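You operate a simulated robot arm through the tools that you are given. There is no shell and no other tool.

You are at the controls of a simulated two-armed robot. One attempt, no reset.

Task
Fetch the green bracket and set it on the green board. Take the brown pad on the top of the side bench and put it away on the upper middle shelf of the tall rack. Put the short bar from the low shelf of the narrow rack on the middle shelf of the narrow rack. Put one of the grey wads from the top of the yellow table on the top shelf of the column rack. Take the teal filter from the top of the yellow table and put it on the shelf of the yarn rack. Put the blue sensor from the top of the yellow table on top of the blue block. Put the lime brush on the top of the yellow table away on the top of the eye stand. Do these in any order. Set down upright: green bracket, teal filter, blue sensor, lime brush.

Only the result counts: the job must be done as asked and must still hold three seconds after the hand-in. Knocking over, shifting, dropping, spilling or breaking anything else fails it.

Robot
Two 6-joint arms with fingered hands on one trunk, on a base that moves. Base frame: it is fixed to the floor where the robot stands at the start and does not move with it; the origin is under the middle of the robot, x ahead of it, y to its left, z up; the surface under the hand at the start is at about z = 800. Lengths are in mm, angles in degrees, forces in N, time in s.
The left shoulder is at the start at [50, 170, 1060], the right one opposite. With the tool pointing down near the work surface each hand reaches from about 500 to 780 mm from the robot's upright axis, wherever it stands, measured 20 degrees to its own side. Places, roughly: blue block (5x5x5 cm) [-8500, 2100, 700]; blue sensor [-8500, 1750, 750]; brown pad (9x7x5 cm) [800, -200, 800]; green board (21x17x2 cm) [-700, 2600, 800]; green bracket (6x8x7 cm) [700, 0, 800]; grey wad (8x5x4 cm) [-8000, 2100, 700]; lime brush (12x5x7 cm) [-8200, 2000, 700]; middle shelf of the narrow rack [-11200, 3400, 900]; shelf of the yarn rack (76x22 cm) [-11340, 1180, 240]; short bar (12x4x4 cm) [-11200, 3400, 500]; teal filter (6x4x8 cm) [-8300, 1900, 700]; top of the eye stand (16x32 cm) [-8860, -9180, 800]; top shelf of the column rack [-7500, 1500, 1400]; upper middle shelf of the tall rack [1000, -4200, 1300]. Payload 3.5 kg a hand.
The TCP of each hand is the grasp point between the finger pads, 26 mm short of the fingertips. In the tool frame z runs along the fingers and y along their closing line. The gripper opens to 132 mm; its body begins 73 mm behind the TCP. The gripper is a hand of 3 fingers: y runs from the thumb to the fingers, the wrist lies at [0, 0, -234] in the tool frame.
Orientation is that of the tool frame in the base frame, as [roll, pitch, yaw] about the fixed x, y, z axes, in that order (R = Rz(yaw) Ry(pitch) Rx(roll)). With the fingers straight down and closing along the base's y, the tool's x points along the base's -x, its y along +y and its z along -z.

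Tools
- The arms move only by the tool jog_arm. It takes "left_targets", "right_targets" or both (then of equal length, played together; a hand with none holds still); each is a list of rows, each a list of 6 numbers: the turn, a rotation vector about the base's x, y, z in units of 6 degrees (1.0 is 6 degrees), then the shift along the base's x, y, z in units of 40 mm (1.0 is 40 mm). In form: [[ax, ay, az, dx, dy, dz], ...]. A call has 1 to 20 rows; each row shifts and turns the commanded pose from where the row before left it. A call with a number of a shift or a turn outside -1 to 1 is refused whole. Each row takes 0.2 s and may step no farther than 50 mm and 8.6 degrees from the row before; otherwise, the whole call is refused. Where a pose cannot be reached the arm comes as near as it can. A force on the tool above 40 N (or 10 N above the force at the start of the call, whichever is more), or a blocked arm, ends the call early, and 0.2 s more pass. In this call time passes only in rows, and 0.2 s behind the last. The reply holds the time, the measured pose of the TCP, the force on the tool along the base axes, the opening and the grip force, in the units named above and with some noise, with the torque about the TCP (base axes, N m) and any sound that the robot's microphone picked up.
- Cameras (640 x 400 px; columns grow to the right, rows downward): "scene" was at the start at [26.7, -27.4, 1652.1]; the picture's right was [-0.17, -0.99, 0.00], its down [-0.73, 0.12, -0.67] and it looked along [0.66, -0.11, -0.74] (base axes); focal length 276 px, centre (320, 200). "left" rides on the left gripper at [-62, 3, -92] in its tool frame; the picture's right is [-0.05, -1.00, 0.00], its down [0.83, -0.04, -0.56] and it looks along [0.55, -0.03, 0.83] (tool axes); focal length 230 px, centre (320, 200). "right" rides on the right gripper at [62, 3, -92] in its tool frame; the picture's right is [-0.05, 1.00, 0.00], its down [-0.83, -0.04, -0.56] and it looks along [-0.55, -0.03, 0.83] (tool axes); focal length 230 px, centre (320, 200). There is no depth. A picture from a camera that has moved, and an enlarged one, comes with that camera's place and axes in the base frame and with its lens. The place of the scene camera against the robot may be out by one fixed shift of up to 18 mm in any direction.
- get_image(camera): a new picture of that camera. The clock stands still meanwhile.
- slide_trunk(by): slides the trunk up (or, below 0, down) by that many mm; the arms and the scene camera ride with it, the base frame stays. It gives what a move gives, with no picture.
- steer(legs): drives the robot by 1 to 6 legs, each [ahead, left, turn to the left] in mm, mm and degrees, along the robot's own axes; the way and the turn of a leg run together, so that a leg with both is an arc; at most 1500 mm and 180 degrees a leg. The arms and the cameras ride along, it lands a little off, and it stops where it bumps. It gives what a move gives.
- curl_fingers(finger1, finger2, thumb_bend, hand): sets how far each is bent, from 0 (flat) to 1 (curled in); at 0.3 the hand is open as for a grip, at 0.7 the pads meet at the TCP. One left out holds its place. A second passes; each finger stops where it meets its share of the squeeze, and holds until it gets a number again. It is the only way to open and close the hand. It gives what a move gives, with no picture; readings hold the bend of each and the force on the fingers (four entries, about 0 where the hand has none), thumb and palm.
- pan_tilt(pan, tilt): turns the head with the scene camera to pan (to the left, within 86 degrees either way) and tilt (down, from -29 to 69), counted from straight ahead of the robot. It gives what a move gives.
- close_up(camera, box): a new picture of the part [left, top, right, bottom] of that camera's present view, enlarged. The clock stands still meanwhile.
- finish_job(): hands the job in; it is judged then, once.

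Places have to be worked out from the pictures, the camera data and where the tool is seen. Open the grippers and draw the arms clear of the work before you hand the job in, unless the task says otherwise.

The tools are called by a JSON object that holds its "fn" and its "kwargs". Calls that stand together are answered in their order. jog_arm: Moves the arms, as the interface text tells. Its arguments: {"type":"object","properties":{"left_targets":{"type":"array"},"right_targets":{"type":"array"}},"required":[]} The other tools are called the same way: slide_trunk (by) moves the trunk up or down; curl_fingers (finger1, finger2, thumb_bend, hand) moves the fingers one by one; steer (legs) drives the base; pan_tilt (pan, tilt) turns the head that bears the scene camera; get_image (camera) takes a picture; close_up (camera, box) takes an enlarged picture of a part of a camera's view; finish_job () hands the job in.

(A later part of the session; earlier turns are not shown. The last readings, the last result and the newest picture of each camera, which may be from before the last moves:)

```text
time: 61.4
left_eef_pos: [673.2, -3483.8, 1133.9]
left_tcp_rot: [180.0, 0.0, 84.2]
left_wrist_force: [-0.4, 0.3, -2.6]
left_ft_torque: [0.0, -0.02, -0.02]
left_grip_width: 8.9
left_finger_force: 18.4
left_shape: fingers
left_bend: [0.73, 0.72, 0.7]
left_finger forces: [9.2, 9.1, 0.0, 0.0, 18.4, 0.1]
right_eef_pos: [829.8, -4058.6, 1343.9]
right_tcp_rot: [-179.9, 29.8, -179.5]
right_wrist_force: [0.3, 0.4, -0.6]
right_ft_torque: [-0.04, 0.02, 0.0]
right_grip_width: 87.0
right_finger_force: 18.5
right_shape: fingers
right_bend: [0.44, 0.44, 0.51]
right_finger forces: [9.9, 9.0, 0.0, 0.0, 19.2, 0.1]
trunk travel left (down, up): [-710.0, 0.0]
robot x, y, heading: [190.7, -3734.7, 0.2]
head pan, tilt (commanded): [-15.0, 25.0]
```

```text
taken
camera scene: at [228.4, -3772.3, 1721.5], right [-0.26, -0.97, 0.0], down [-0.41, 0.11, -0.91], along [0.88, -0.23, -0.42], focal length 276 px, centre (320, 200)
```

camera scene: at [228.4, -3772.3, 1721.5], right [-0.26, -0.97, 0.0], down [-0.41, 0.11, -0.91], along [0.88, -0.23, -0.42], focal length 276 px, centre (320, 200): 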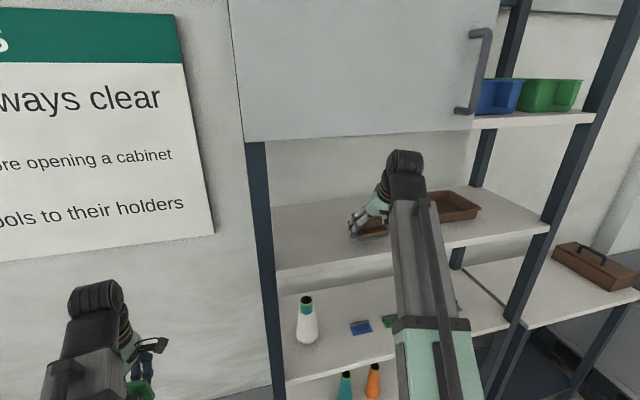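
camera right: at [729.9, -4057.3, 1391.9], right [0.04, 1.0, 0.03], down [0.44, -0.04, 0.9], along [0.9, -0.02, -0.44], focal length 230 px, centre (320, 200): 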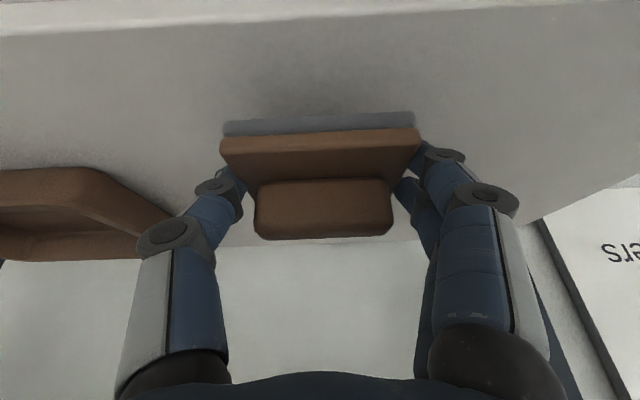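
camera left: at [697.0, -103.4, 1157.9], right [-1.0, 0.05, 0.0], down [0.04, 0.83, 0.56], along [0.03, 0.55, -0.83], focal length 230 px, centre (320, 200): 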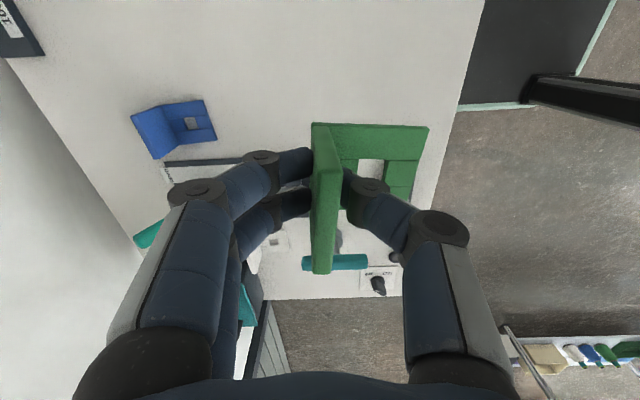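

Front edge confirmed at x≈783, pad fully inside. I lower toward the shelf, slow at the end.

{"fn": "jog_arm", "kwargs": {"right_targets": [[0, 0, 0, 0, 0, -0.25], [0, 0, 0, 0, 0, -0.2], [0, 0, 0, 0, 0, -0.1], [0, 0, 0, 0, 0, -0.05], [0, 0, 0, 0, 0, -0.05]]}}

{"fn": "get_image", "kwargs": {"camera": "right"}}

```text
time: 62.6
left_eef_pos: [671.9, -3483.8, 1134.0]
left_tcp_rot: [180.0, 0.0, 84.1]
left_wrist_force: [0.6, 0.4, -1.0]
left_ft_torque: [-0.01, -0.01, -0.02]
left_grip_width: 8.9
left_finger_force: 18.5
left_shape: fingers
left_bend: [0.73, 0.72, 0.7]
left_finger forces: [9.2, 9.0, 0.0, 0.0, 18.4, 0.0]
right_eef_pos: [830.5, -4058.3, 1318.5]
right_tcp_rot: [-180.0, 30.0, -179.6]
right_wrist_force: [0.4, -0.2, -0.9]
right_ft_torque: [-0.03, -0.01, 0.0]
right_grip_width: 86.8
right_finger_force: 18.9
right_shape: fingers
right_bend: [0.44, 0.44, 0.51]
right_finger forces: [9.9, 9.0, 0.1, 0.0, 19.3, 0.0]
trunk travel left (down, up): [-710.0, 0.0]
robot x, y, heading: [191.6, -3738.6, 0.4]
head pan, tilt (commanded): [-15.0, 25.0]
```

```text
taken
camera right: at [729.6, -4056.3, 1366.4], right [0.04, 1.0, 0.03], down [0.44, -0.04, 0.9], along [0.9, -0.02, -0.44], focal length 230 px, centre (320, 200)
```

right: 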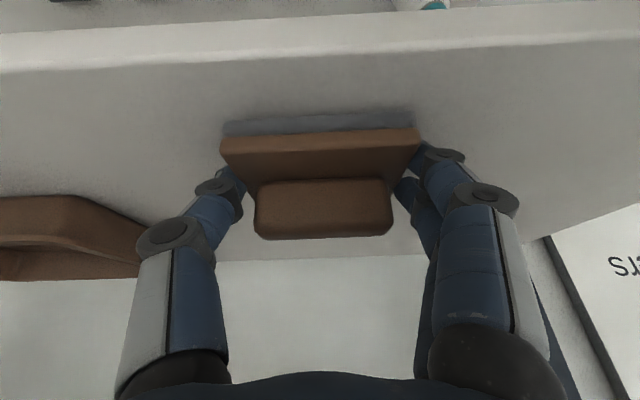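

Nearly there; continuing in 1.2 mm steps until I feel contact.

{"fn": "jog_arm", "kwargs": {"right_targets": [[0, 0, 0, 0, 0, -0.03], [0, 0, 0, 0, 0, -0.03], [0, 0, 0, 0, 0, -0.03]]}}

```text
time: 63.4
left_eef_pos: [673.5, -3483.3, 1135.7]
left_tcp_rot: [-179.9, -0.1, 84.1]
left_wrist_force: [0.5, -0.6, -2.5]
left_ft_torque: [0.02, -0.05, 0.03]
left_grip_width: 9.1
left_finger_force: 19.0
left_shape: fingers
left_bend: [0.73, 0.72, 0.7]
left_finger forces: [9.3, 9.2, 0.0, 0.0, 18.4, 0.0]
right_eef_pos: [828.6, -4057.6, 1315.1]
right_tcp_rot: [-180.0, 30.1, -179.6]
right_wrist_force: [0.2, -0.8, 5.4]
right_ft_torque: [0.32, -0.08, -0.05]
right_grip_width: 87.0
right_finger_force: 21.2
right_shape: fingers
right_bend: [0.44, 0.44, 0.51]
right_finger forces: [14.1, 9.5, 0.0, 0.0, 19.5, 0.0]
trunk travel left (down, up): [-710.0, 0.0]
robot x, y, heading: [192.2, -3736.5, 0.3]
head pan, tilt (commanded): [-15.0, 25.0]
```

Contact felt (5.4 N, same as on the bench). I open the fingers gently.

{"fn": "curl_fingers", "kwargs": {"hand": "right", "finger1": 0.38, "finger2": 0.38, "thumb_bend": 0.38}}

{"fn": "get_image", "kwargs": {"camera": "right"}}

```text
time: 64.4
left_eef_pos: [673.2, -3483.0, 1133.6]
left_tcp_rot: [-179.9, -0.1, 84.2]
left_wrist_force: [-0.2, 0.5, -1.7]
left_ft_torque: [0.0, -0.02, -0.01]
left_grip_width: 9.1
left_finger_force: 18.8
left_shape: fingers
left_bend: [0.73, 0.72, 0.7]
left_finger forces: [9.1, 9.1, 0.0, 0.1, 18.4, 0.0]
right_eef_pos: [829.3, -4058.6, 1314.9]
right_tcp_rot: [180.0, 30.0, -179.6]
right_wrist_force: [-0.1, 0.1, 0.3]
right_ft_torque: [0.0, -0.02, 0.01]
right_grip_width: 107.9
right_finger_force: 0.0
right_shape: fingers
right_bend: [0.38, 0.38, 0.38]
right_finger forces: [0.1, 0.1, 0.0, 0.0, 0.0, 0.1]
trunk travel left (down, up): [-710.0, 0.0]
robot x, y, heading: [189.2, -3733.0, 0.4]
head pan, tilt (commanded): [-15.0, 25.0]
```

```text
taken
camera right: at [729.2, -4055.6, 1362.5], right [0.04, 1.0, 0.03], down [0.44, -0.04, 0.9], along [0.9, -0.02, -0.44], focal length 230 px, centre (320, 200)
```

right: 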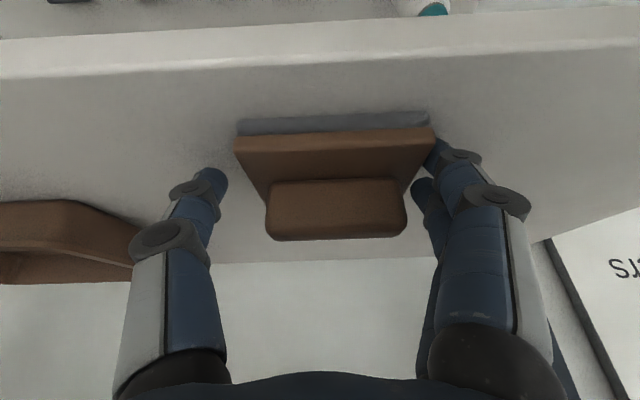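

Pad rests on the shelf. I open fully and withdraw the hand back and slightly up.

{"fn": "curl_fingers", "kwargs": {"hand": "right", "finger1": 0.28, "finger2": 0.28, "thumb_bend": 0.28}}

{"fn": "jog_arm", "kwargs": {"right_targets": [[0, 0, 0, -0.2, 0, 0.3], [0, 0, 0, -0.5, 0, 0.4], [0, 0, 0, -0.8, 0, 0.2], [0, 0, 0, -1, 0, 0], [0, 0, 0, -1, 0, 0], [0, 0, 0, -1, 0, 0]]}}

{"fn": "get_image", "kwargs": {"camera": "right"}}

{"fn": "get_image", "kwargs": {"camera": "scene"}}

```text
time: 65.4
left_eef_pos: [673.7, -3484.4, 1134.0]
left_tcp_rot: [180.0, 0.0, 84.2]
left_wrist_force: [-0.4, -0.9, -2.1]
left_ft_torque: [-0.06, -0.02, 0.01]
left_grip_width: 9.2
left_finger_force: 18.2
left_shape: fingers
left_bend: [0.73, 0.72, 0.7]
left_finger forces: [9.2, 9.1, 0.0, 0.0, 18.4, 0.0]
right_eef_pos: [828.9, -4056.9, 1314.6]
right_tcp_rot: [-179.9, 30.0, -179.5]
right_wrist_force: [0.0, 0.5, 0.9]
right_ft_torque: [0.02, -0.01, -0.02]
right_grip_width: 138.2
right_finger_force: 0.1
right_shape: fingers
right_bend: [0.28, 0.28, 0.28]
right_finger forces: [0.0, 0.1, 0.0, 0.1, 0.0, 0.0]
trunk travel left (down, up): [-710.0, 0.0]
robot x, y, heading: [191.0, -3733.0, 0.4]
head pan, tilt (commanded): [-15.0, 25.0]
```

```text
time: 66.8
left_eef_pos: [672.4, -3483.3, 1133.8]
left_tcp_rot: [-180.0, 0.0, 84.2]
left_wrist_force: [0.0, 0.4, -1.5]
left_ft_torque: [-0.01, -0.08, -0.03]
left_grip_width: 9.0
left_finger_force: 18.0
left_shape: fingers
left_bend: [0.73, 0.72, 0.7]
left_finger forces: [9.3, 9.1, 0.1, 0.0, 18.4, 0.1]
right_eef_pos: [650.3, -4058.6, 1352.0]
right_tcp_rot: [179.9, 30.0, -179.6]
right_wrist_force: [-0.9, -0.6, -0.2]
right_ft_torque: [0.01, -0.01, 0.02]
right_grip_width: 138.5
right_finger_force: 0.0
right_shape: fingers
right_bend: [0.28, 0.28, 0.28]
right_finger forces: [0.0, 0.1, 0.1, 0.0, 0.1, 0.0]
trunk travel left (down, up): [-710.0, 0.0]
robot x, y, heading: [189.4, -3730.7, 0.5]
head pan, tilt (commanded): [-15.0, 25.0]
```

```text
taken
camera right: at [549.7, -4056.4, 1399.3], right [0.04, 1.0, 0.03], down [0.44, -0.04, 0.9], along [0.9, -0.02, -0.44], focal length 230 px, centre (320, 200)
```

right: 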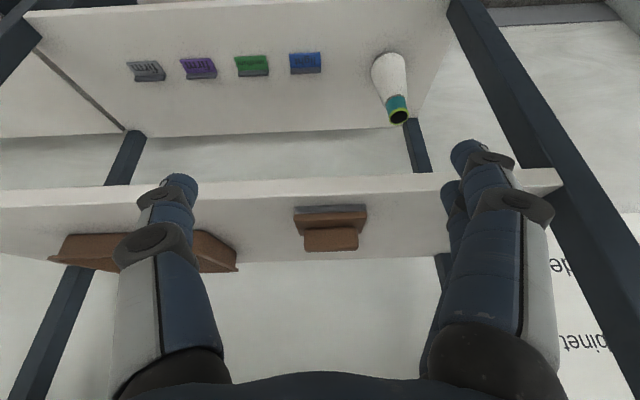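

```text
taken
camera scene: at [226.9, -3772.2, 1721.6], right [-0.26, -0.97, 0.0], down [-0.41, 0.11, -0.91], along [0.88, -0.23, -0.42], focal length 276 px, centre (320, 200)
```

scene: 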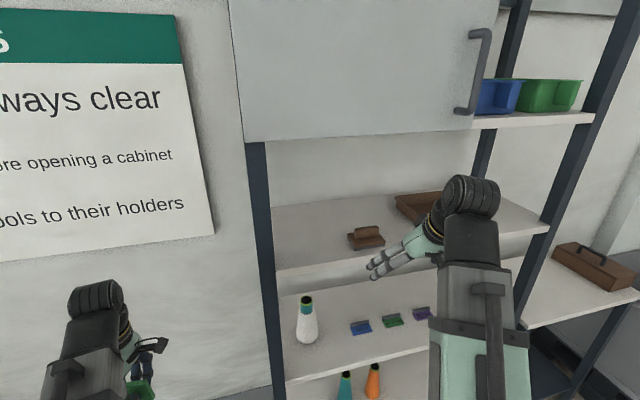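

Pad is set on the upper middle shelf. Now I back out and strafe left, up the same aisle, toward the table with the green board.

{"fn": "steer", "kwargs": {"legs": [[-520, 0, 0], [0, 1500, 0], [0, 1500, 0], [0, 1300, 0]]}}

{"fn": "pan_tilt", "kwargs": {"pan": 80, "tilt": 25}}

{"fn": "get_image", "kwargs": {"camera": "scene"}}

```text
time: 90.1
left_eef_pos: [285.3, 791.1, 1134.3]
left_tcp_rot: [180.0, 0.0, 80.4]
left_wrist_force: [0.2, -0.3, -1.8]
left_ft_torque: [-0.01, -0.03, 0.0]
left_grip_width: 9.0
left_finger_force: 18.0
left_shape: fingers
left_bend: [0.73, 0.72, 0.7]
left_finger forces: [9.3, 9.0, 0.0, 0.0, 18.3, 0.1]
right_eef_pos: [225.2, 218.7, 1350.6]
right_tcp_rot: [-180.0, 30.0, 176.6]
right_wrist_force: [0.2, 0.3, -0.6]
right_ft_torque: [0.0, -0.03, -0.02]
right_grip_width: 138.4
right_finger_force: 0.1
right_shape: fingers
right_bend: [0.28, 0.28, 0.28]
right_finger forces: [0.0, 0.0, 0.0, 0.1, 0.0, 0.1]
trunk travel left (down, up): [-710.0, 0.0]
robot x, y, heading: [-216.8, 571.2, -3.6]
head pan, tilt (commanded): [-15.0, 25.0]
```

```text
time: 91.8
left_eef_pos: [285.0, 790.4, 1133.3]
left_tcp_rot: [180.0, 0.0, 80.4]
left_wrist_force: [-0.1, 0.5, -2.0]
left_ft_torque: [0.0, -0.01, -0.02]
left_grip_width: 9.3
left_finger_force: 18.5
left_shape: fingers
left_bend: [0.73, 0.72, 0.7]
left_finger forces: [9.4, 9.1, 0.0, 0.0, 18.4, 0.0]
right_eef_pos: [224.6, 218.7, 1351.9]
right_tcp_rot: [-180.0, 30.0, 176.6]
right_wrist_force: [0.5, -0.3, -0.2]
right_ft_torque: [0.0, 0.02, -0.02]
right_grip_width: 138.3
right_finger_force: 0.0
right_shape: fingers
right_bend: [0.28, 0.28, 0.28]
right_finger forces: [0.0, 0.0, 0.0, 0.0, 0.0, 0.0]
trunk travel left (down, up): [-710.0, 0.0]
robot x, y, heading: [-213.7, 569.4, -3.8]
head pan, tilt (commanded): [80.0, 25.0]
```

```text
taken
camera scene: at [-242.4, 649.6, 1721.5], right [0.97, -0.24, 0.0], down [-0.1, -0.41, -0.91], along [0.21, 0.88, -0.42], focal length 276 px, centre (320, 200)
```

scene: 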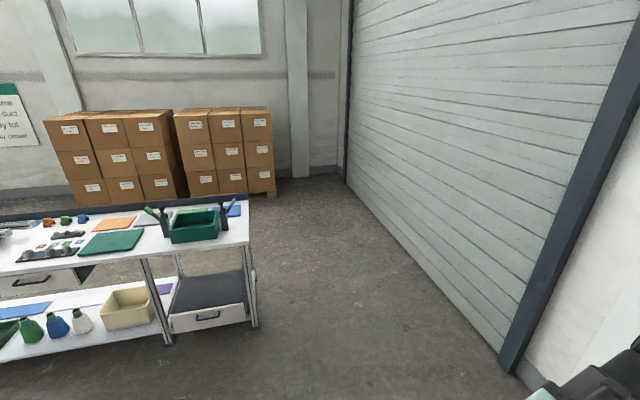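

I zoom on the table top to identify the green board.

{"fn": "close_up", "kwargs": {"camera": "scene", "box": [0, 190, 260, 290]}}

{"fn": "close_up", "kwargs": {"camera": "scene", "box": [50, 190, 250, 270]}}

```text
2.46 times, centred on (130, 240) of scene
camera zoom: at [-242.4, 649.6, 1721.5], right [0.97, -0.24, 0.0], down [-0.1, -0.41, -0.91], along [0.21, 0.88, -0.42], focal length 678 px, centre (788, 102)
```

zoom: 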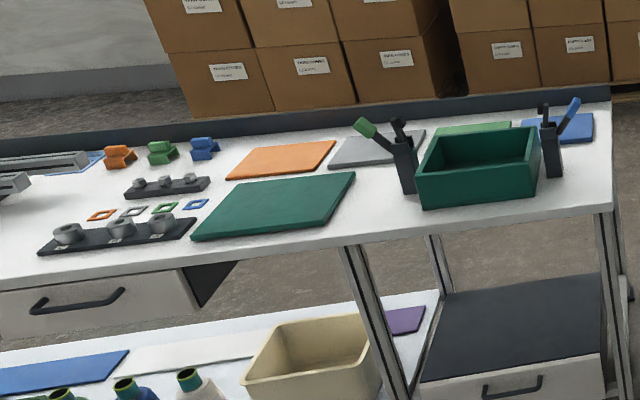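

```text
3.20 times, centred on (150, 230) of scene
camera zoom: at [-242.4, 649.6, 1721.5], right [0.97, -0.24, 0.0], down [-0.1, -0.41, -0.91], along [0.21, 0.88, -0.42], focal length 882 px, centre (864, 104)
```

zoom: 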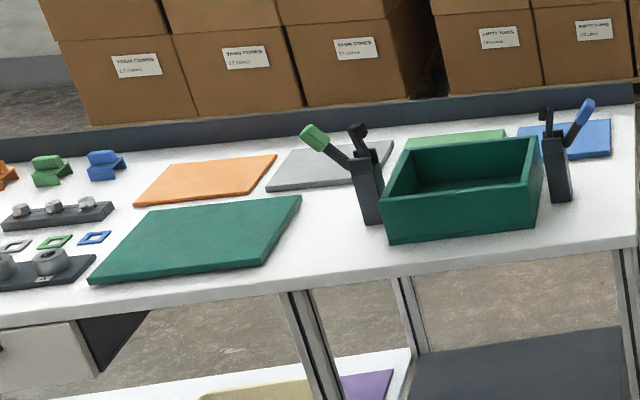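

The lighter green board lies in the back row behind the dark green box (orange, grey, green, blue boards), which matches the given place [-700, 2600]. It is best reached from behind the table, so I drive round its right end.

{"fn": "steer", "kwargs": {"legs": [[0, 0, 93.8], [800, 0, 0], [0, -620, 0]]}}

{"fn": "pan_tilt", "kwargs": {"pan": 30, "tilt": 20}}

{"fn": "get_image", "kwargs": {"camera": "scene"}}

```text
time: 103.0
left_eef_pos: [131.7, 1852.0, 1133.2]
left_tcp_rot: [179.9, 0.0, 175.7]
left_wrist_force: [0.9, -0.8, -2.9]
left_ft_torque: [0.01, -0.01, -0.01]
left_grip_width: 8.6
left_finger_force: 18.1
left_shape: fingers
left_bend: [0.73, 0.73, 0.7]
left_finger forces: [8.9, 8.7, 0.0, 0.1, 17.7, 0.0]
right_eef_pos: [707.7, 1844.3, 1351.0]
right_tcp_rot: [179.9, 30.0, -88.1]
right_wrist_force: [0.3, 0.0, 0.8]
right_ft_torque: [0.03, 0.01, 0.0]
right_grip_width: 138.0
right_finger_force: 0.1
right_shape: fingers
right_bend: [0.28, 0.28, 0.28]
right_finger forces: [0.0, 0.0, 0.1, 0.0, 0.0, 0.0]
trunk travel left (down, up): [-710.0, 0.0]
robot x, y, heading: [391.7, 1375.2, 91.5]
head pan, tilt (commanded): [80.0, 25.0]
```

```text
time: 104.2
left_eef_pos: [130.2, 1851.1, 1133.9]
left_tcp_rot: [-180.0, 0.0, 175.7]
left_wrist_force: [0.0, -0.1, -1.2]
left_ft_torque: [0.04, 0.04, 0.01]
left_grip_width: 8.7
left_finger_force: 18.4
left_shape: fingers
left_bend: [0.73, 0.73, 0.7]
left_finger forces: [9.0, 8.7, 0.1, 0.0, 17.8, 0.1]
right_eef_pos: [706.7, 1844.8, 1350.1]
right_tcp_rot: [179.9, 30.0, -88.0]
right_wrist_force: [0.3, 0.1, -0.8]
right_ft_torque: [-0.01, 0.0, -0.03]
right_grip_width: 138.2
right_finger_force: 0.0
right_shape: fingers
right_bend: [0.28, 0.28, 0.28]
right_finger forces: [0.1, 0.0, 0.0, 0.0, 0.0, 0.0]
trunk travel left (down, up): [-710.0, 0.0]
robot x, y, heading: [399.1, 1374.0, 91.8]
head pan, tilt (commanded): [30.0, 20.0]
```

```text
taken
camera scene: at [336.2, 1401.0, 1729.6], right [0.85, 0.53, 0.0], down [0.18, -0.29, -0.94], along [-0.49, 0.8, -0.34], focal length 276 px, centre (320, 200)
```

scene: 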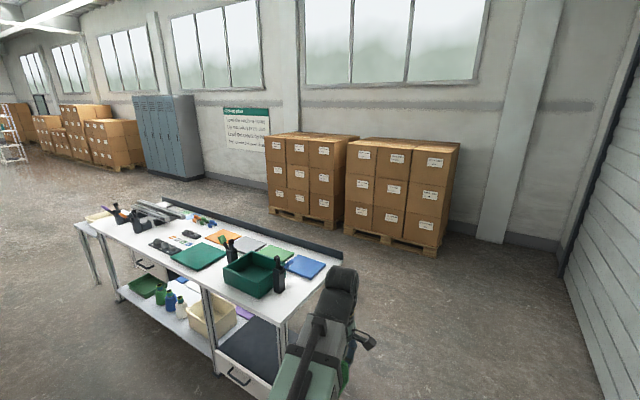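

The left grip width drifted slightly (9.5→8.7 mm), so I check the bracket in the left camera, and zoom on the boards.

{"fn": "get_image", "kwargs": {"camera": "left"}}

{"fn": "close_up", "kwargs": {"camera": "scene", "box": [140, 190, 360, 320]}}

```text
taken
camera left: at [193.8, 1849.9, 1225.8], right [-0.02, -1.0, 0.0], down [-0.83, 0.02, 0.56], along [-0.56, 0.01, -0.83], focal length 230 px, centre (320, 200)
```

left: 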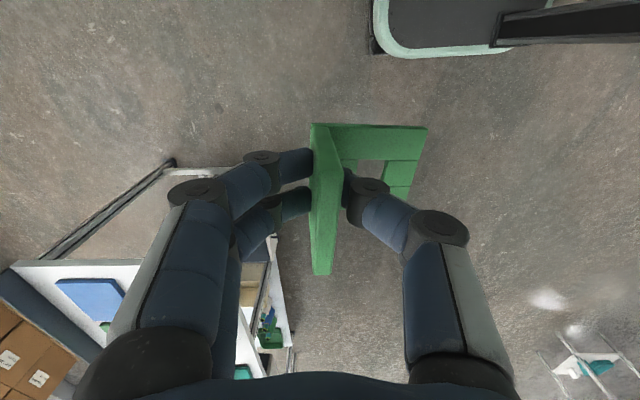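

```text
2.91 times, centred on (250, 255) of scene
camera zoom: at [336.2, 1401.0, 1729.6], right [0.85, 0.53, 0.0], down [0.18, -0.29, -0.94], along [-0.49, 0.8, -0.34], focal length 802 px, centre (524, 40)
```

zoom: 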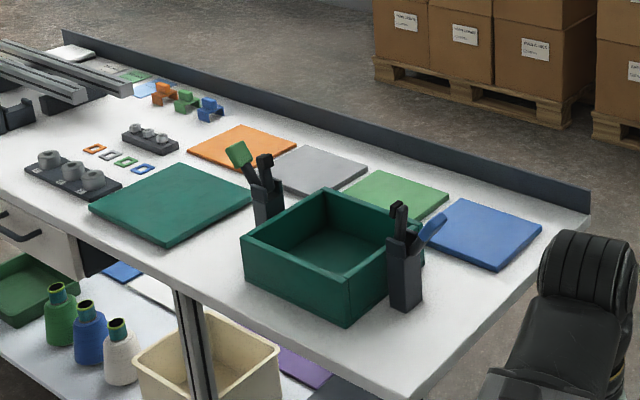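

Bracket is still steady in the hand. The light green board centre is near [-680, 2540], table back edge near y≈2640, right end x≈−280. I drive on past the right end, and turn to face the table from behind.

{"fn": "steer", "kwargs": {"legs": [[1000, 0, 0], [850, 0, 0], [0, 0, 178]]}}

{"fn": "pan_tilt", "kwargs": {"pan": -40, "tilt": 30}}

{"fn": "get_image", "kwargs": {"camera": "scene"}}

```text
time: 120.9
left_eef_pos: [627.7, 2736.9, 1134.1]
left_tcp_rot: [180.0, 0.0, -3.5]
left_wrist_force: [-0.5, -0.7, -2.1]
left_ft_torque: [-0.02, 0.02, 0.02]
left_grip_width: 8.6
left_finger_force: 16.2
left_shape: fingers
left_bend: [0.73, 0.73, 0.71]
left_finger forces: [8.5, 8.2, 0.0, 0.0, 16.8, 0.1]
right_eef_pos: [52.4, 2735.4, 1351.7]
right_tcp_rot: [-179.9, 30.0, 92.7]
right_wrist_force: [-0.3, -1.1, -0.3]
right_ft_torque: [0.03, 0.03, -0.02]
right_grip_width: 138.3
right_finger_force: 0.0
right_shape: fingers
right_bend: [0.28, 0.28, 0.28]
right_finger forces: [0.0, 0.1, 0.1, 0.0, 0.0, 0.0]
trunk travel left (down, up): [-710.0, 0.0]
robot x, y, heading: [354.9, 3207.1, -87.3]
head pan, tilt (commanded): [30.0, 20.0]
```

```text
time: 122.3
left_eef_pos: [630.0, 2736.4, 1134.5]
left_tcp_rot: [-180.0, 0.0, -3.5]
left_wrist_force: [-0.7, -0.2, -1.8]
left_ft_torque: [-0.06, 0.01, -0.01]
left_grip_width: 8.3
left_finger_force: 16.8
left_shape: fingers
left_bend: [0.73, 0.73, 0.71]
left_finger forces: [8.5, 8.1, 0.0, 0.1, 16.9, 0.1]
right_eef_pos: [53.5, 2735.6, 1351.2]
right_tcp_rot: [-180.0, 30.0, 92.7]
right_wrist_force: [-0.6, -0.3, -1.1]
right_ft_torque: [0.02, -0.03, -0.02]
right_grip_width: 138.3
right_finger_force: 0.0
right_shape: fingers
right_bend: [0.28, 0.28, 0.28]
right_finger forces: [0.0, 0.1, 0.0, 0.0, 0.0, 0.0]
trunk travel left (down, up): [-710.0, 0.0]
robot x, y, heading: [353.7, 3211.1, -87.6]
head pan, tilt (commanded): [-40.0, 30.0]
```

```text
taken
camera scene: at [289.8, 3163.0, 1713.6], right [-0.79, 0.61, 0.0], down [0.3, 0.4, -0.87], along [-0.53, -0.69, -0.5], focal length 276 px, centre (320, 200)
```

scene: 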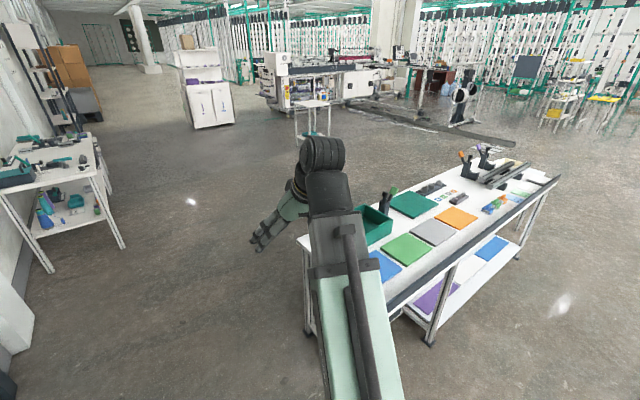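

The left grip force is easing (18.5→16.8 N), so I renew the squeeze, and check the bracket.

{"fn": "curl_fingers", "kwargs": {"hand": "left", "finger1": 0.85, "finger2": 0.85, "thumb_bend": 0.85}}

{"fn": "get_image", "kwargs": {"camera": "left"}}

{"fn": "close_up", "kwargs": {"camera": "scene", "box": [340, 150, 500, 300]}}

```text
time: 123.3
left_eef_pos: [627.5, 2736.4, 1133.6]
left_tcp_rot: [-180.0, 0.0, -3.5]
left_wrist_force: [0.0, 0.3, -1.5]
left_ft_torque: [-0.06, 0.0, 0.0]
left_grip_width: 7.9
left_finger_force: 23.7
left_shape: fingers
left_bend: [0.75, 0.74, 0.7]
left_finger forces: [11.9, 11.7, 0.0, 0.0, 23.9, 0.0]
right_eef_pos: [53.0, 2734.2, 1349.9]
right_tcp_rot: [-180.0, 30.0, 92.7]
right_wrist_force: [0.8, 0.2, 0.4]
right_ft_torque: [0.01, 0.0, 0.01]
right_grip_width: 138.4
right_finger_force: 0.0
right_shape: fingers
right_bend: [0.28, 0.28, 0.28]
right_finger forces: [0.0, 0.0, 0.1, 0.0, 0.0, 0.0]
trunk travel left (down, up): [-710.0, 0.0]
robot x, y, heading: [362.4, 3206.7, -87.8]
head pan, tilt (commanded): [-40.0, 30.0]
```

```text
taken
camera left: at [567.0, 2736.2, 1225.8], right [0.01, 1.0, 0.0], down [0.83, -0.01, 0.56], along [0.56, 0.0, -0.83], focal length 230 px, centre (320, 200)
```

left: 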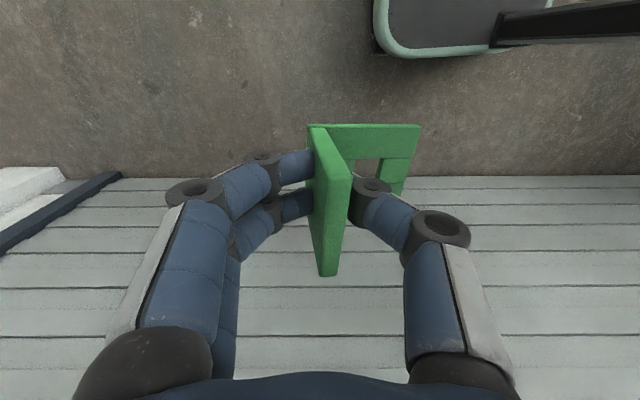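

```text
2.67 times, centred on (420, 225) of scene
camera zoom: at [289.7, 3163.0, 1713.6], right [-0.79, 0.61, 0.0], down [0.3, 0.4, -0.87], along [-0.53, -0.69, -0.5], focal length 735 px, centre (53, 133)
```

zoom: 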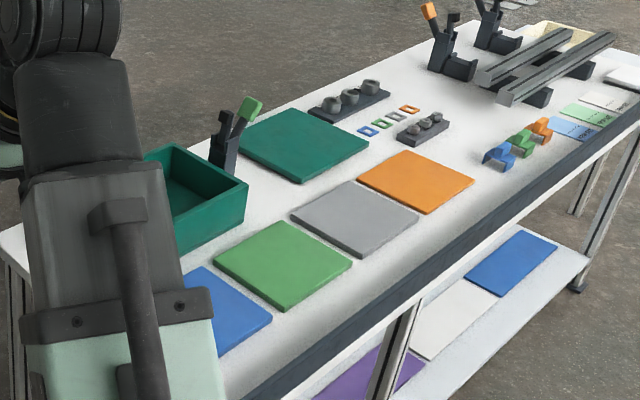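

The bracket seems to have turned a little in the grip; zooming to judge how.

{"fn": "close_up", "kwargs": {"camera": "left", "box": [250, 100, 450, 290]}}

```text
2.11 times, centred on (350, 195) of left
camera zoom: at [567.0, 2736.2, 1225.8], right [0.01, 1.0, 0.0], down [0.83, -0.01, 0.56], along [0.56, 0.0, -0.83], focal length 484 px, centre (257, 210)
```

zoom: 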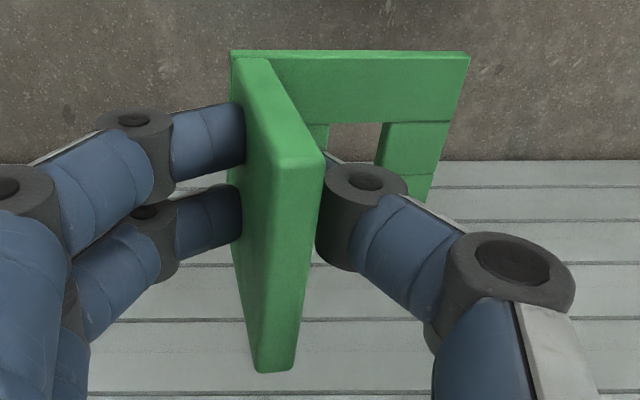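

The bracket has drooped about 7° in the grip (base front lower); I will level it by tilting the hand when setting down. Board spans about x −800…−594, y 2507…2663; I strafe right to bring the left hand over it.

{"fn": "steer", "kwargs": {"legs": [[0, -1240, -2.3]]}}

{"fn": "pan_tilt", "kwargs": {"pan": 15, "tilt": 50}}

{"fn": "get_image", "kwargs": {"camera": "scene"}}

{"fn": "get_image", "kwargs": {"camera": "left"}}

```text
time: 129.8
left_eef_pos: [-681.3, 2695.7, 1133.7]
left_tcp_rot: [-180.0, 0.0, -6.0]
left_wrist_force: [-0.2, 0.8, -1.5]
left_ft_torque: [-0.03, 0.02, 0.01]
left_grip_width: 8.2
left_finger_force: 23.8
left_shape: fingers
left_bend: [0.75, 0.74, 0.7]
left_finger forces: [11.8, 11.7, 0.1, 0.1, 23.9, 0.0]
right_eef_pos: [-1256.0, 2717.8, 1350.6]
right_tcp_rot: [-180.0, 30.0, 90.3]
right_wrist_force: [0.5, -0.6, -0.2]
right_ft_torque: [-0.03, -0.04, -0.01]
right_grip_width: 138.2
right_finger_force: 0.0
right_shape: fingers
right_bend: [0.28, 0.28, 0.28]
right_finger forces: [0.1, 0.0, 0.1, 0.1, 0.0, 0.0]
trunk travel left (down, up): [-710.0, 0.0]
robot x, y, heading: [-928.6, 3180.7, -89.9]
head pan, tilt (commanded): [-40.0, 30.0]
```

```text
time: 131.0
left_eef_pos: [-681.8, 2696.6, 1134.6]
left_tcp_rot: [-179.9, -0.1, -5.9]
left_wrist_force: [0.3, 0.0, -1.7]
left_ft_torque: [-0.02, 0.0, 0.03]
left_grip_width: 8.2
left_finger_force: 24.3
left_shape: fingers
left_bend: [0.75, 0.74, 0.7]
left_finger forces: [11.9, 11.8, 0.1, 0.0, 24.0, 0.0]
right_eef_pos: [-1257.2, 2718.9, 1351.5]
right_tcp_rot: [-180.0, 29.9, 90.3]
right_wrist_force: [0.0, -0.8, 0.5]
right_ft_torque: [-0.01, -0.01, 0.01]
right_grip_width: 138.4
right_finger_force: 0.1
right_shape: fingers
right_bend: [0.28, 0.28, 0.28]
right_finger forces: [0.0, 0.1, 0.0, 0.0, 0.1, 0.0]
trunk travel left (down, up): [-710.0, 0.0]
robot x, y, heading: [-933.3, 3180.8, -89.8]
head pan, tilt (commanded): [15.0, 50.0]
```

```text
taken
camera scene: at [-922.6, 3130.6, 1684.1], right [-0.97, -0.26, 0.0], down [-0.2, 0.74, -0.64], along [0.17, -0.62, -0.77], focal length 276 px, centre (320, 200)
```

scene: 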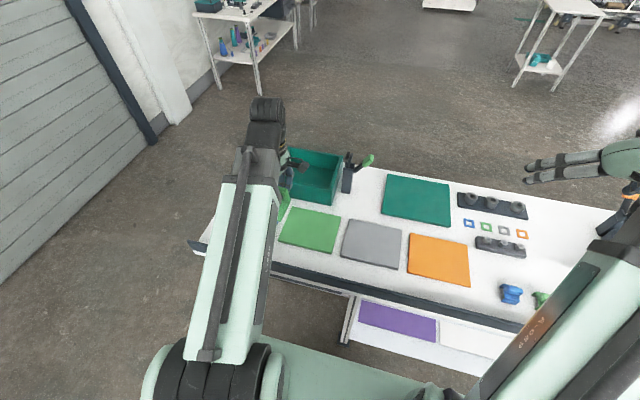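

```text
taken
camera left: at [-742.2, 2698.0, 1225.8], right [0.05, 1.0, 0.0], down [0.83, -0.04, 0.56], along [0.55, -0.03, -0.83], focal length 230 px, centre (320, 200)
```

left: 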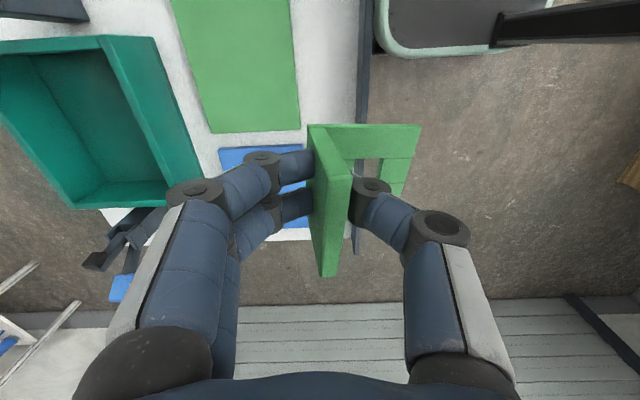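

Board (by the wrist camera) spans about x −831…−625, y 2499…2655; the dark green box wall stands right beside it at y≈2485. I turn the hand 90° so the fingers will open along x, away from the box, and move above the board centre.

{"fn": "jog_arm", "kwargs": {"left_targets": [[0, 0, 1, -0.0225, -0.198, -0.223], [0, 0, 1, -0.0225, -0.198, -0.223], [0, 0, 1, -0.0225, -0.198, -0.223], [0, 0, 1, -0.0225, -0.198, -0.223], [0, 0, 1, -0.0225, -0.198, -0.223], [0, 0, 1, -0.0225, -0.198, -0.223], [0, 0, 1, -0.0225, -0.198, -0.223], [0, 0, 1, -0.0225, -0.198, -0.223], [0, 0, 1, -0.0225, -0.198, -0.223], [0, 0, 1, -0.0225, -0.198, -0.223], [0, 0, 1, -0.0225, -0.198, -0.223], [0, 0, 1, -0.0225, -0.198, -0.223], [0, 0, 1, -0.0225, -0.198, -0.223], [0, 0, 1, -0.0225, -0.198, -0.223], [0, 0, 1, -0.0225, -0.198, -0.223]]}}

{"fn": "get_image", "kwargs": {"camera": "left"}}

{"fn": "close_up", "kwargs": {"camera": "scene", "box": [220, 120, 420, 290]}}

```text
time: 134.2
left_eef_pos: [-693.5, 2575.9, 1000.0]
left_tcp_rot: [179.9, 0.0, 84.2]
left_wrist_force: [-0.7, 0.5, -3.1]
left_ft_torque: [0.01, -0.03, 0.01]
left_grip_width: 8.0
left_finger_force: 23.3
left_shape: fingers
left_bend: [0.75, 0.74, 0.71]
left_finger forces: [11.9, 11.6, 0.0, 0.1, 23.9, 0.0]
right_eef_pos: [-1255.7, 2719.2, 1351.9]
right_tcp_rot: [-180.0, 29.9, 90.2]
right_wrist_force: [-0.3, -0.1, 1.1]
right_ft_torque: [0.02, 0.01, 0.0]
right_grip_width: 138.2
right_finger_force: 0.0
right_shape: fingers
right_bend: [0.28, 0.28, 0.28]
right_finger forces: [0.1, 0.0, 0.0, 0.0, 0.0, 0.1]
trunk travel left (down, up): [-710.0, 0.0]
robot x, y, heading: [-931.3, 3179.8, -90.0]
head pan, tilt (commanded): [15.0, 50.0]
```

```text
taken
camera left: at [-697.0, 2513.7, 1091.9], right [-1.0, 0.05, 0.0], down [0.04, 0.83, 0.56], along [0.03, 0.55, -0.83], focal length 230 px, centre (320, 200)
```

left: 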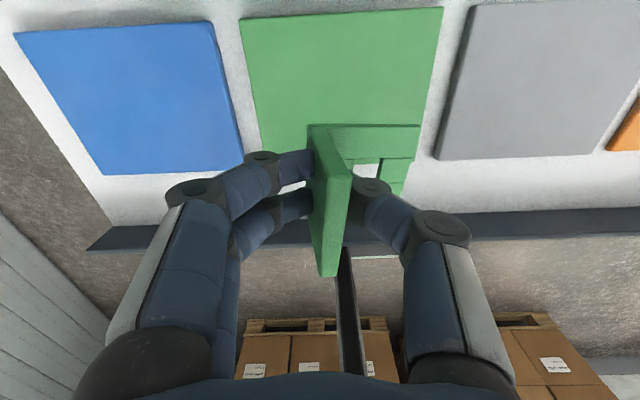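

```text
2.35 times, centred on (320, 205) of scene
camera zoom: at [-922.4, 3130.4, 1684.0], right [-0.97, -0.26, 0.0], down [-0.2, 0.74, -0.64], along [0.17, -0.62, -0.77], focal length 648 px, centre (320, 188)
```

zoom: 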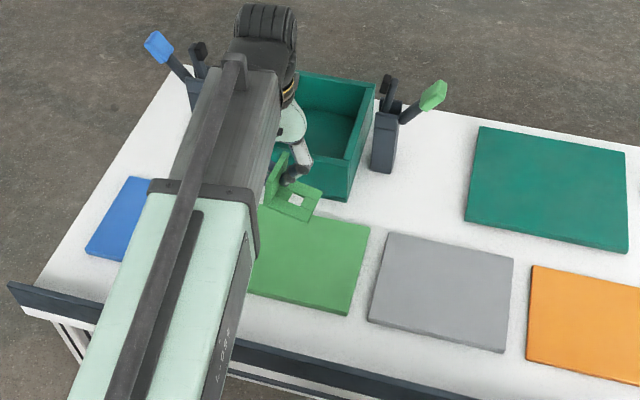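

By two views the board top is at z≈790, spanning x −821…−613, y 2485…2652 (centre [−717, 2569]). I level the drooped bracket by tilting the hand about y and look.

{"fn": "jog_arm", "kwargs": {"left_targets": [[0, 0.6, 0, 0.075, -0.09, -0.5], [0, 0.6, 0, 0.075, -0.09, -0.5]]}}

{"fn": "get_image", "kwargs": {"camera": "left"}}

{"fn": "close_up", "kwargs": {"camera": "scene", "box": [270, 165, 370, 260]}}

{"fn": "close_up", "kwargs": {"camera": "left", "box": [220, 80, 480, 300]}}

```text
time: 134.8
left_eef_pos: [-686.2, 2570.2, 958.6]
left_tcp_rot: [-172.8, 0.8, 84.2]
left_wrist_force: [0.2, 0.2, -1.0]
left_ft_torque: [0.01, -0.01, 0.01]
left_grip_width: 8.1
left_finger_force: 23.5
left_shape: fingers
left_bend: [0.75, 0.74, 0.71]
left_finger forces: [12.0, 11.6, 0.1, 0.0, 23.8, 0.0]
right_eef_pos: [-1256.0, 2719.5, 1350.5]
right_tcp_rot: [-179.9, 30.0, 90.3]
right_wrist_force: [-0.6, 0.1, 0.9]
right_ft_torque: [0.01, -0.03, 0.01]
right_grip_width: 138.4
right_finger_force: 0.1
right_shape: fingers
right_bend: [0.28, 0.28, 0.28]
right_finger forces: [0.0, 0.1, 0.1, 0.0, 0.0, 0.0]
trunk travel left (down, up): [-710.0, 0.0]
robot x, y, heading: [-930.6, 3178.9, -89.9]
head pan, tilt (commanded): [15.0, 50.0]
```

```text
taken
camera left: at [-677.7, 2507.8, 1050.6], right [-0.99, 0.05, 0.13], down [0.11, 0.83, 0.55], along [-0.08, 0.55, -0.83], focal length 230 px, centre (320, 200)
```

left: 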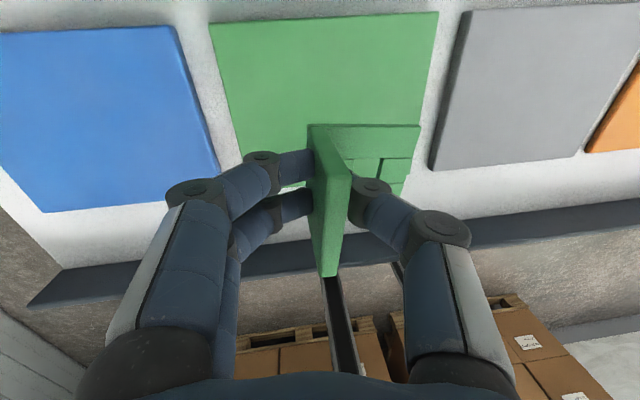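

```text
4.21 times, centred on (320, 212) of scene
camera zoom: at [-922.4, 3130.6, 1684.0], right [-0.97, -0.26, 0.0], down [-0.2, 0.74, -0.64], along [0.17, -0.62, -0.77], focal length 1160 px, centre (320, 147)
```

zoom: 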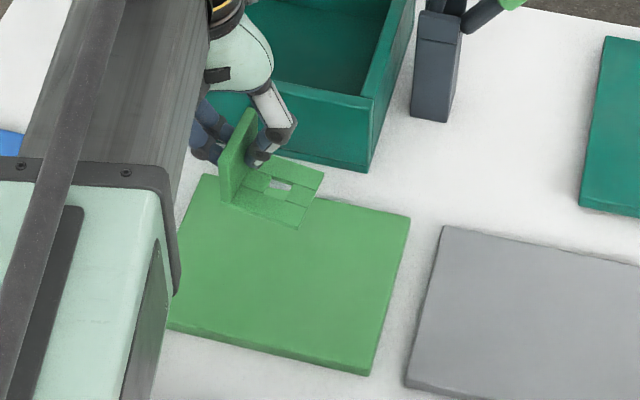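

```text
1.82 times, centred on (350, 190) of left
camera zoom: at [-677.7, 2507.8, 1050.6], right [-0.99, 0.05, 0.13], down [0.11, 0.83, 0.55], along [-0.08, 0.55, -0.83], focal length 418 px, centre (266, 218)
```

zoom: 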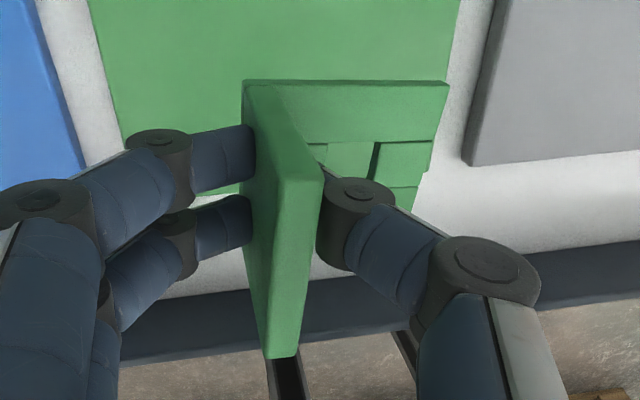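

{"fn": "close_up", "kwargs": {"camera": "scene", "box": [292, 186, 324, 222]}}

```text
11.11 times, centred on (308, 204) of scene
camera zoom: at [-922.4, 3130.6, 1684.0], right [-0.97, -0.26, 0.0], down [-0.2, 0.74, -0.64], along [0.17, -0.62, -0.77], focal length 3062 px, centre (453, 156)
```

zoom: 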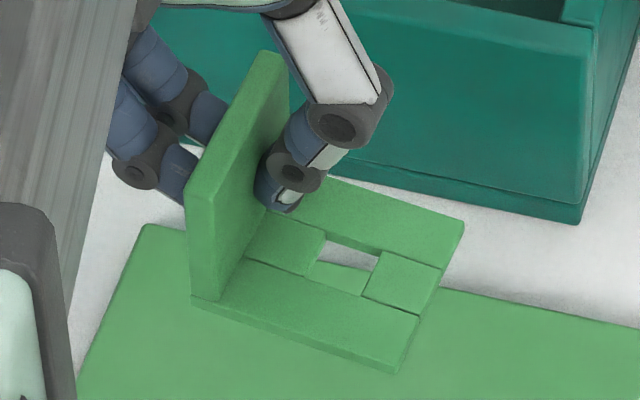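

This view shows the bracket now level within ~1–2° over the board. I lower it to just above the board.

{"fn": "jog_arm", "kwargs": {"left_targets": [[0, 0, 0, 0, 0, -0.8], [0, 0, 0, 0, 0, -0.8], [0, 0, 0, 0, 0, -0.6], [0, 0, 0, 0, 0, -0.3], [0, 0, 0, 0, 0, -0.2]]}}

{"fn": "close_up", "kwargs": {"camera": "scene", "box": [276, 190, 340, 262]}}

{"fn": "get_image", "kwargs": {"camera": "left"}}

```text
time: 136.0
left_eef_pos: [-688.1, 2568.7, 853.5]
left_tcp_rot: [-172.8, 0.6, 84.0]
left_wrist_force: [-1.6, -0.4, -1.4]
left_ft_torque: [-0.02, -0.02, 0.0]
left_grip_width: 7.9
left_finger_force: 23.8
left_shape: fingers
left_bend: [0.75, 0.74, 0.71]
left_finger forces: [12.0, 11.8, 0.0, 0.0, 23.9, 0.0]
right_eef_pos: [-1255.6, 2717.4, 1351.5]
right_tcp_rot: [-180.0, 30.0, 90.3]
right_wrist_force: [0.3, 0.0, 0.1]
right_ft_torque: [0.03, -0.02, -0.01]
right_grip_width: 138.3
right_finger_force: 0.0
right_shape: fingers
right_bend: [0.28, 0.28, 0.28]
right_finger forces: [0.0, 0.0, 0.0, 0.1, 0.0, 0.1]
trunk travel left (down, up): [-710.0, 0.0]
robot x, y, heading: [-930.8, 3178.1, -89.8]
head pan, tilt (commanded): [15.0, 50.0]
```

```text
5.56 times, centred on (308, 226) of scene
camera zoom: at [-922.4, 3130.6, 1684.0], right [-0.97, -0.26, 0.0], down [-0.2, 0.74, -0.64], along [0.17, -0.62, -0.77], focal length 1531 px, centre (387, 56)
```

zoom: 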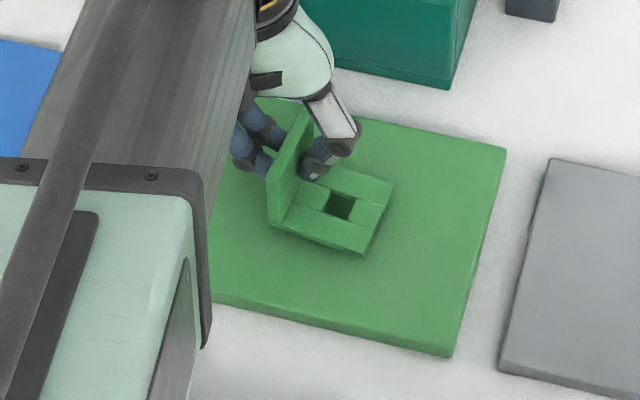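

```text
taken
camera left: at [-679.5, 2506.8, 944.1], right [-0.99, 0.05, 0.13], down [0.11, 0.83, 0.55], along [-0.08, 0.55, -0.83], focal length 230 px, centre (320, 200)
```

left: 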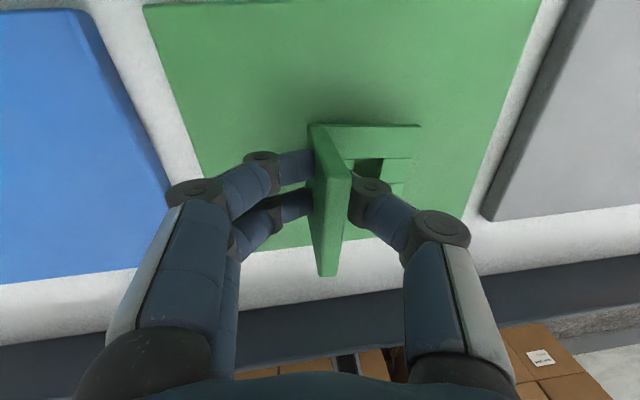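

{"fn": "jog_arm", "kwargs": {"left_targets": [[0, 0, 0, 0, 0, -0.07], [0, 0, 0, 0, 0, -0.07], [0, 0, 0, 0, 0, -0.07], [0, 0, 0, 0, 0, -0.04], [0, 0, 0, 0, 0, -0.04]]}}

{"fn": "close_up", "kwargs": {"camera": "scene", "box": [290, 195, 330, 235]}}

```text
time: 137.2
left_eef_pos: [-688.7, 2567.9, 841.1]
left_tcp_rot: [-172.8, 0.7, 84.1]
left_wrist_force: [0.4, 0.1, -1.0]
left_ft_torque: [0.01, -0.01, 0.0]
left_grip_width: 7.8
left_finger_force: 24.3
left_shape: fingers
left_bend: [0.75, 0.74, 0.71]
left_finger forces: [11.9, 12.2, 0.0, 0.1, 23.9, 0.0]
right_eef_pos: [-1255.9, 2719.5, 1350.4]
right_tcp_rot: [-180.0, 30.0, 90.3]
right_wrist_force: [0.1, 0.2, 0.0]
right_ft_torque: [0.03, 0.0, 0.02]
right_grip_width: 138.3
right_finger_force: 0.1
right_shape: fingers
right_bend: [0.28, 0.28, 0.28]
right_finger forces: [0.1, 0.0, 0.1, 0.1, 0.0, 0.0]
trunk travel left (down, up): [-710.0, 0.0]
robot x, y, heading: [-931.9, 3176.9, -89.7]
head pan, tilt (commanded): [15.0, 50.0]
```

```text
10.00 times, centred on (310, 215) of scene
camera zoom: at [-922.5, 3130.7, 1684.0], right [-0.97, -0.26, 0.0], down [-0.2, 0.74, -0.64], along [0.17, -0.62, -0.77], focal length 2755 px, centre (420, 50)
```

zoom: 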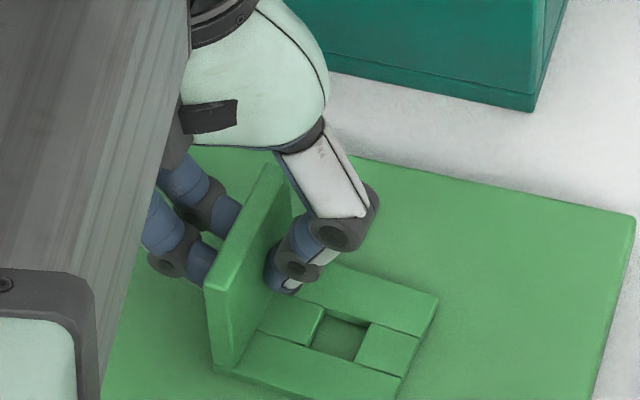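

Almost down (shadow nearly closed). Continuing in ~1.2 mm steps.

{"fn": "jog_arm", "kwargs": {"left_targets": [[0, 0, 0, 0, 0, -0.03], [0, 0, 0, 0, 0, -0.03], [0, 0, 0, 0, 0, -0.03]]}}

{"fn": "close_up", "kwargs": {"camera": "scene", "box": [290, 205, 330, 245]}}

```text
time: 138.0
left_eef_pos: [-690.5, 2569.1, 839.8]
left_tcp_rot: [-172.8, 0.7, 84.1]
left_wrist_force: [-0.2, -2.3, 7.0]
left_ft_torque: [0.04, 0.01, 0.01]
left_grip_width: 7.8
left_finger_force: 26.0
left_shape: fingers
left_bend: [0.75, 0.75, 0.72]
left_finger forces: [12.2, 13.7, 0.0, 0.0, 25.6, 0.0]
right_eef_pos: [-1257.5, 2719.0, 1350.7]
right_tcp_rot: [180.0, 30.0, 90.3]
right_wrist_force: [0.1, 0.6, 0.6]
right_ft_torque: [0.0, 0.01, 0.0]
right_grip_width: 138.2
right_finger_force: 0.0
right_shape: fingers
right_bend: [0.28, 0.28, 0.28]
right_finger forces: [0.0, 0.0, 0.0, 0.1, 0.0, 0.1]
trunk travel left (down, up): [-710.0, 0.0]
robot x, y, heading: [-931.6, 3177.5, -89.5]
head pan, tilt (commanded): [15.0, 50.0]
```

```text
10.00 times, centred on (310, 225) of scene
camera zoom: at [-922.8, 3131.2, 1684.2], right [-0.97, -0.26, 0.0], down [-0.2, 0.74, -0.64], along [0.17, -0.62, -0.77], focal length 2755 px, centre (420, -50)
```

zoom: 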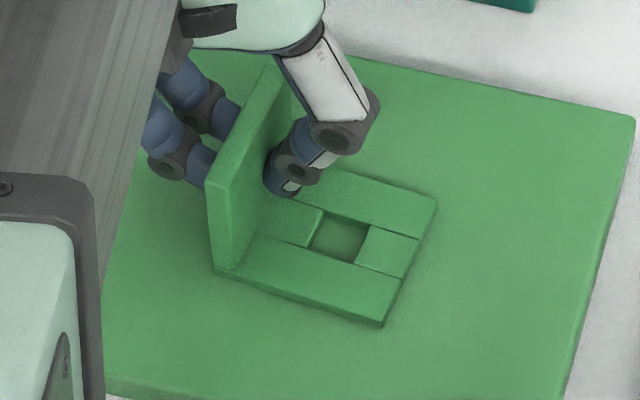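

Contact (≈7 N). I open the fingers by a small amount.

{"fn": "curl_fingers", "kwargs": {"hand": "left", "finger1": 0.66, "finger2": 0.66, "thumb_bend": 0.62}}

{"fn": "curl_fingers", "kwargs": {"hand": "left", "finger1": 0.55, "finger2": 0.55, "thumb_bend": 0.55}}

{"fn": "get_image", "kwargs": {"camera": "left"}}

{"fn": "close_up", "kwargs": {"camera": "scene", "box": [280, 195, 340, 245]}}

```text
time: 139.0
left_eef_pos: [-689.7, 2569.2, 837.7]
left_tcp_rot: [-172.8, 0.7, 84.1]
left_wrist_force: [0.4, -0.6, 0.4]
left_ft_torque: [0.02, 0.01, 0.0]
left_grip_width: 22.2
left_finger_force: 0.0
left_shape: fingers
left_bend: [0.66, 0.66, 0.62]
left_finger forces: [0.0, 0.0, 0.0, 0.0, 0.0, 0.0]
right_eef_pos: [-1257.5, 2720.0, 1351.1]
right_tcp_rot: [-180.0, 30.0, 90.3]
right_wrist_force: [1.0, -0.1, -0.6]
right_ft_torque: [0.0, -0.02, 0.02]
right_grip_width: 138.4
right_finger_force: 0.0
right_shape: fingers
right_bend: [0.28, 0.28, 0.28]
right_finger forces: [0.0, 0.0, 0.0, 0.1, 0.0, 0.1]
trunk travel left (down, up): [-710.0, 0.0]
robot x, y, heading: [-933.9, 3176.4, -89.9]
head pan, tilt (commanded): [15.0, 50.0]
```

```text
time: 140.0
left_eef_pos: [-689.7, 2569.0, 837.8]
left_tcp_rot: [-172.8, 0.7, 84.2]
left_wrist_force: [-0.1, 0.1, -0.5]
left_ft_torque: [0.01, 0.01, -0.03]
left_grip_width: 50.6
left_finger_force: 0.1
left_shape: fingers
left_bend: [0.55, 0.55, 0.55]
left_finger forces: [0.1, 0.1, 0.1, 0.0, 0.0, 0.1]
right_eef_pos: [-1256.1, 2718.7, 1350.8]
right_tcp_rot: [180.0, 30.0, 90.2]
right_wrist_force: [0.9, 0.7, 0.0]
right_ft_torque: [-0.01, 0.0, -0.02]
right_grip_width: 138.3
right_finger_force: 0.0
right_shape: fingers
right_bend: [0.28, 0.28, 0.28]
right_finger forces: [0.0, 0.0, 0.0, 0.0, 0.0, 0.0]
trunk travel left (down, up): [-710.0, 0.0]
robot x, y, heading: [-931.3, 3179.2, -89.9]
head pan, tilt (commanded): [15.0, 50.0]
```

```text
taken
camera left: at [-680.3, 2506.6, 929.4], right [-0.99, 0.05, 0.13], down [0.11, 0.83, 0.55], along [-0.08, 0.55, -0.83], focal length 230 px, centre (320, 200)
```

left: 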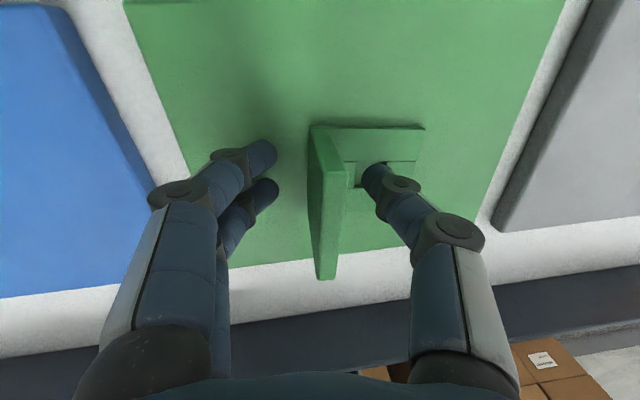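

```text
8.00 times, centred on (310, 220) of scene
camera zoom: at [-922.5, 3130.8, 1684.0], right [-0.97, -0.26, 0.0], down [-0.2, 0.74, -0.64], along [0.17, -0.62, -0.77], focal length 2204 px, centre (400, 40)
```

zoom: 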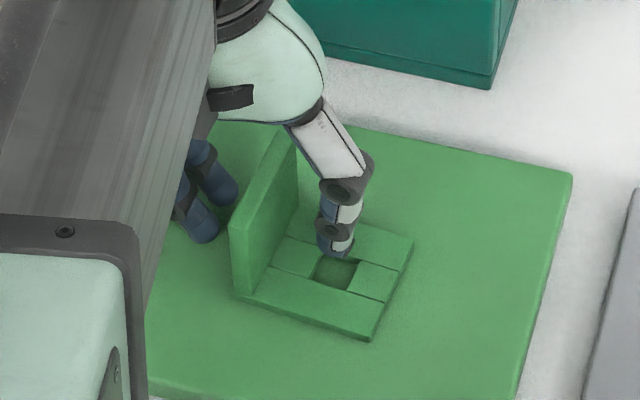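

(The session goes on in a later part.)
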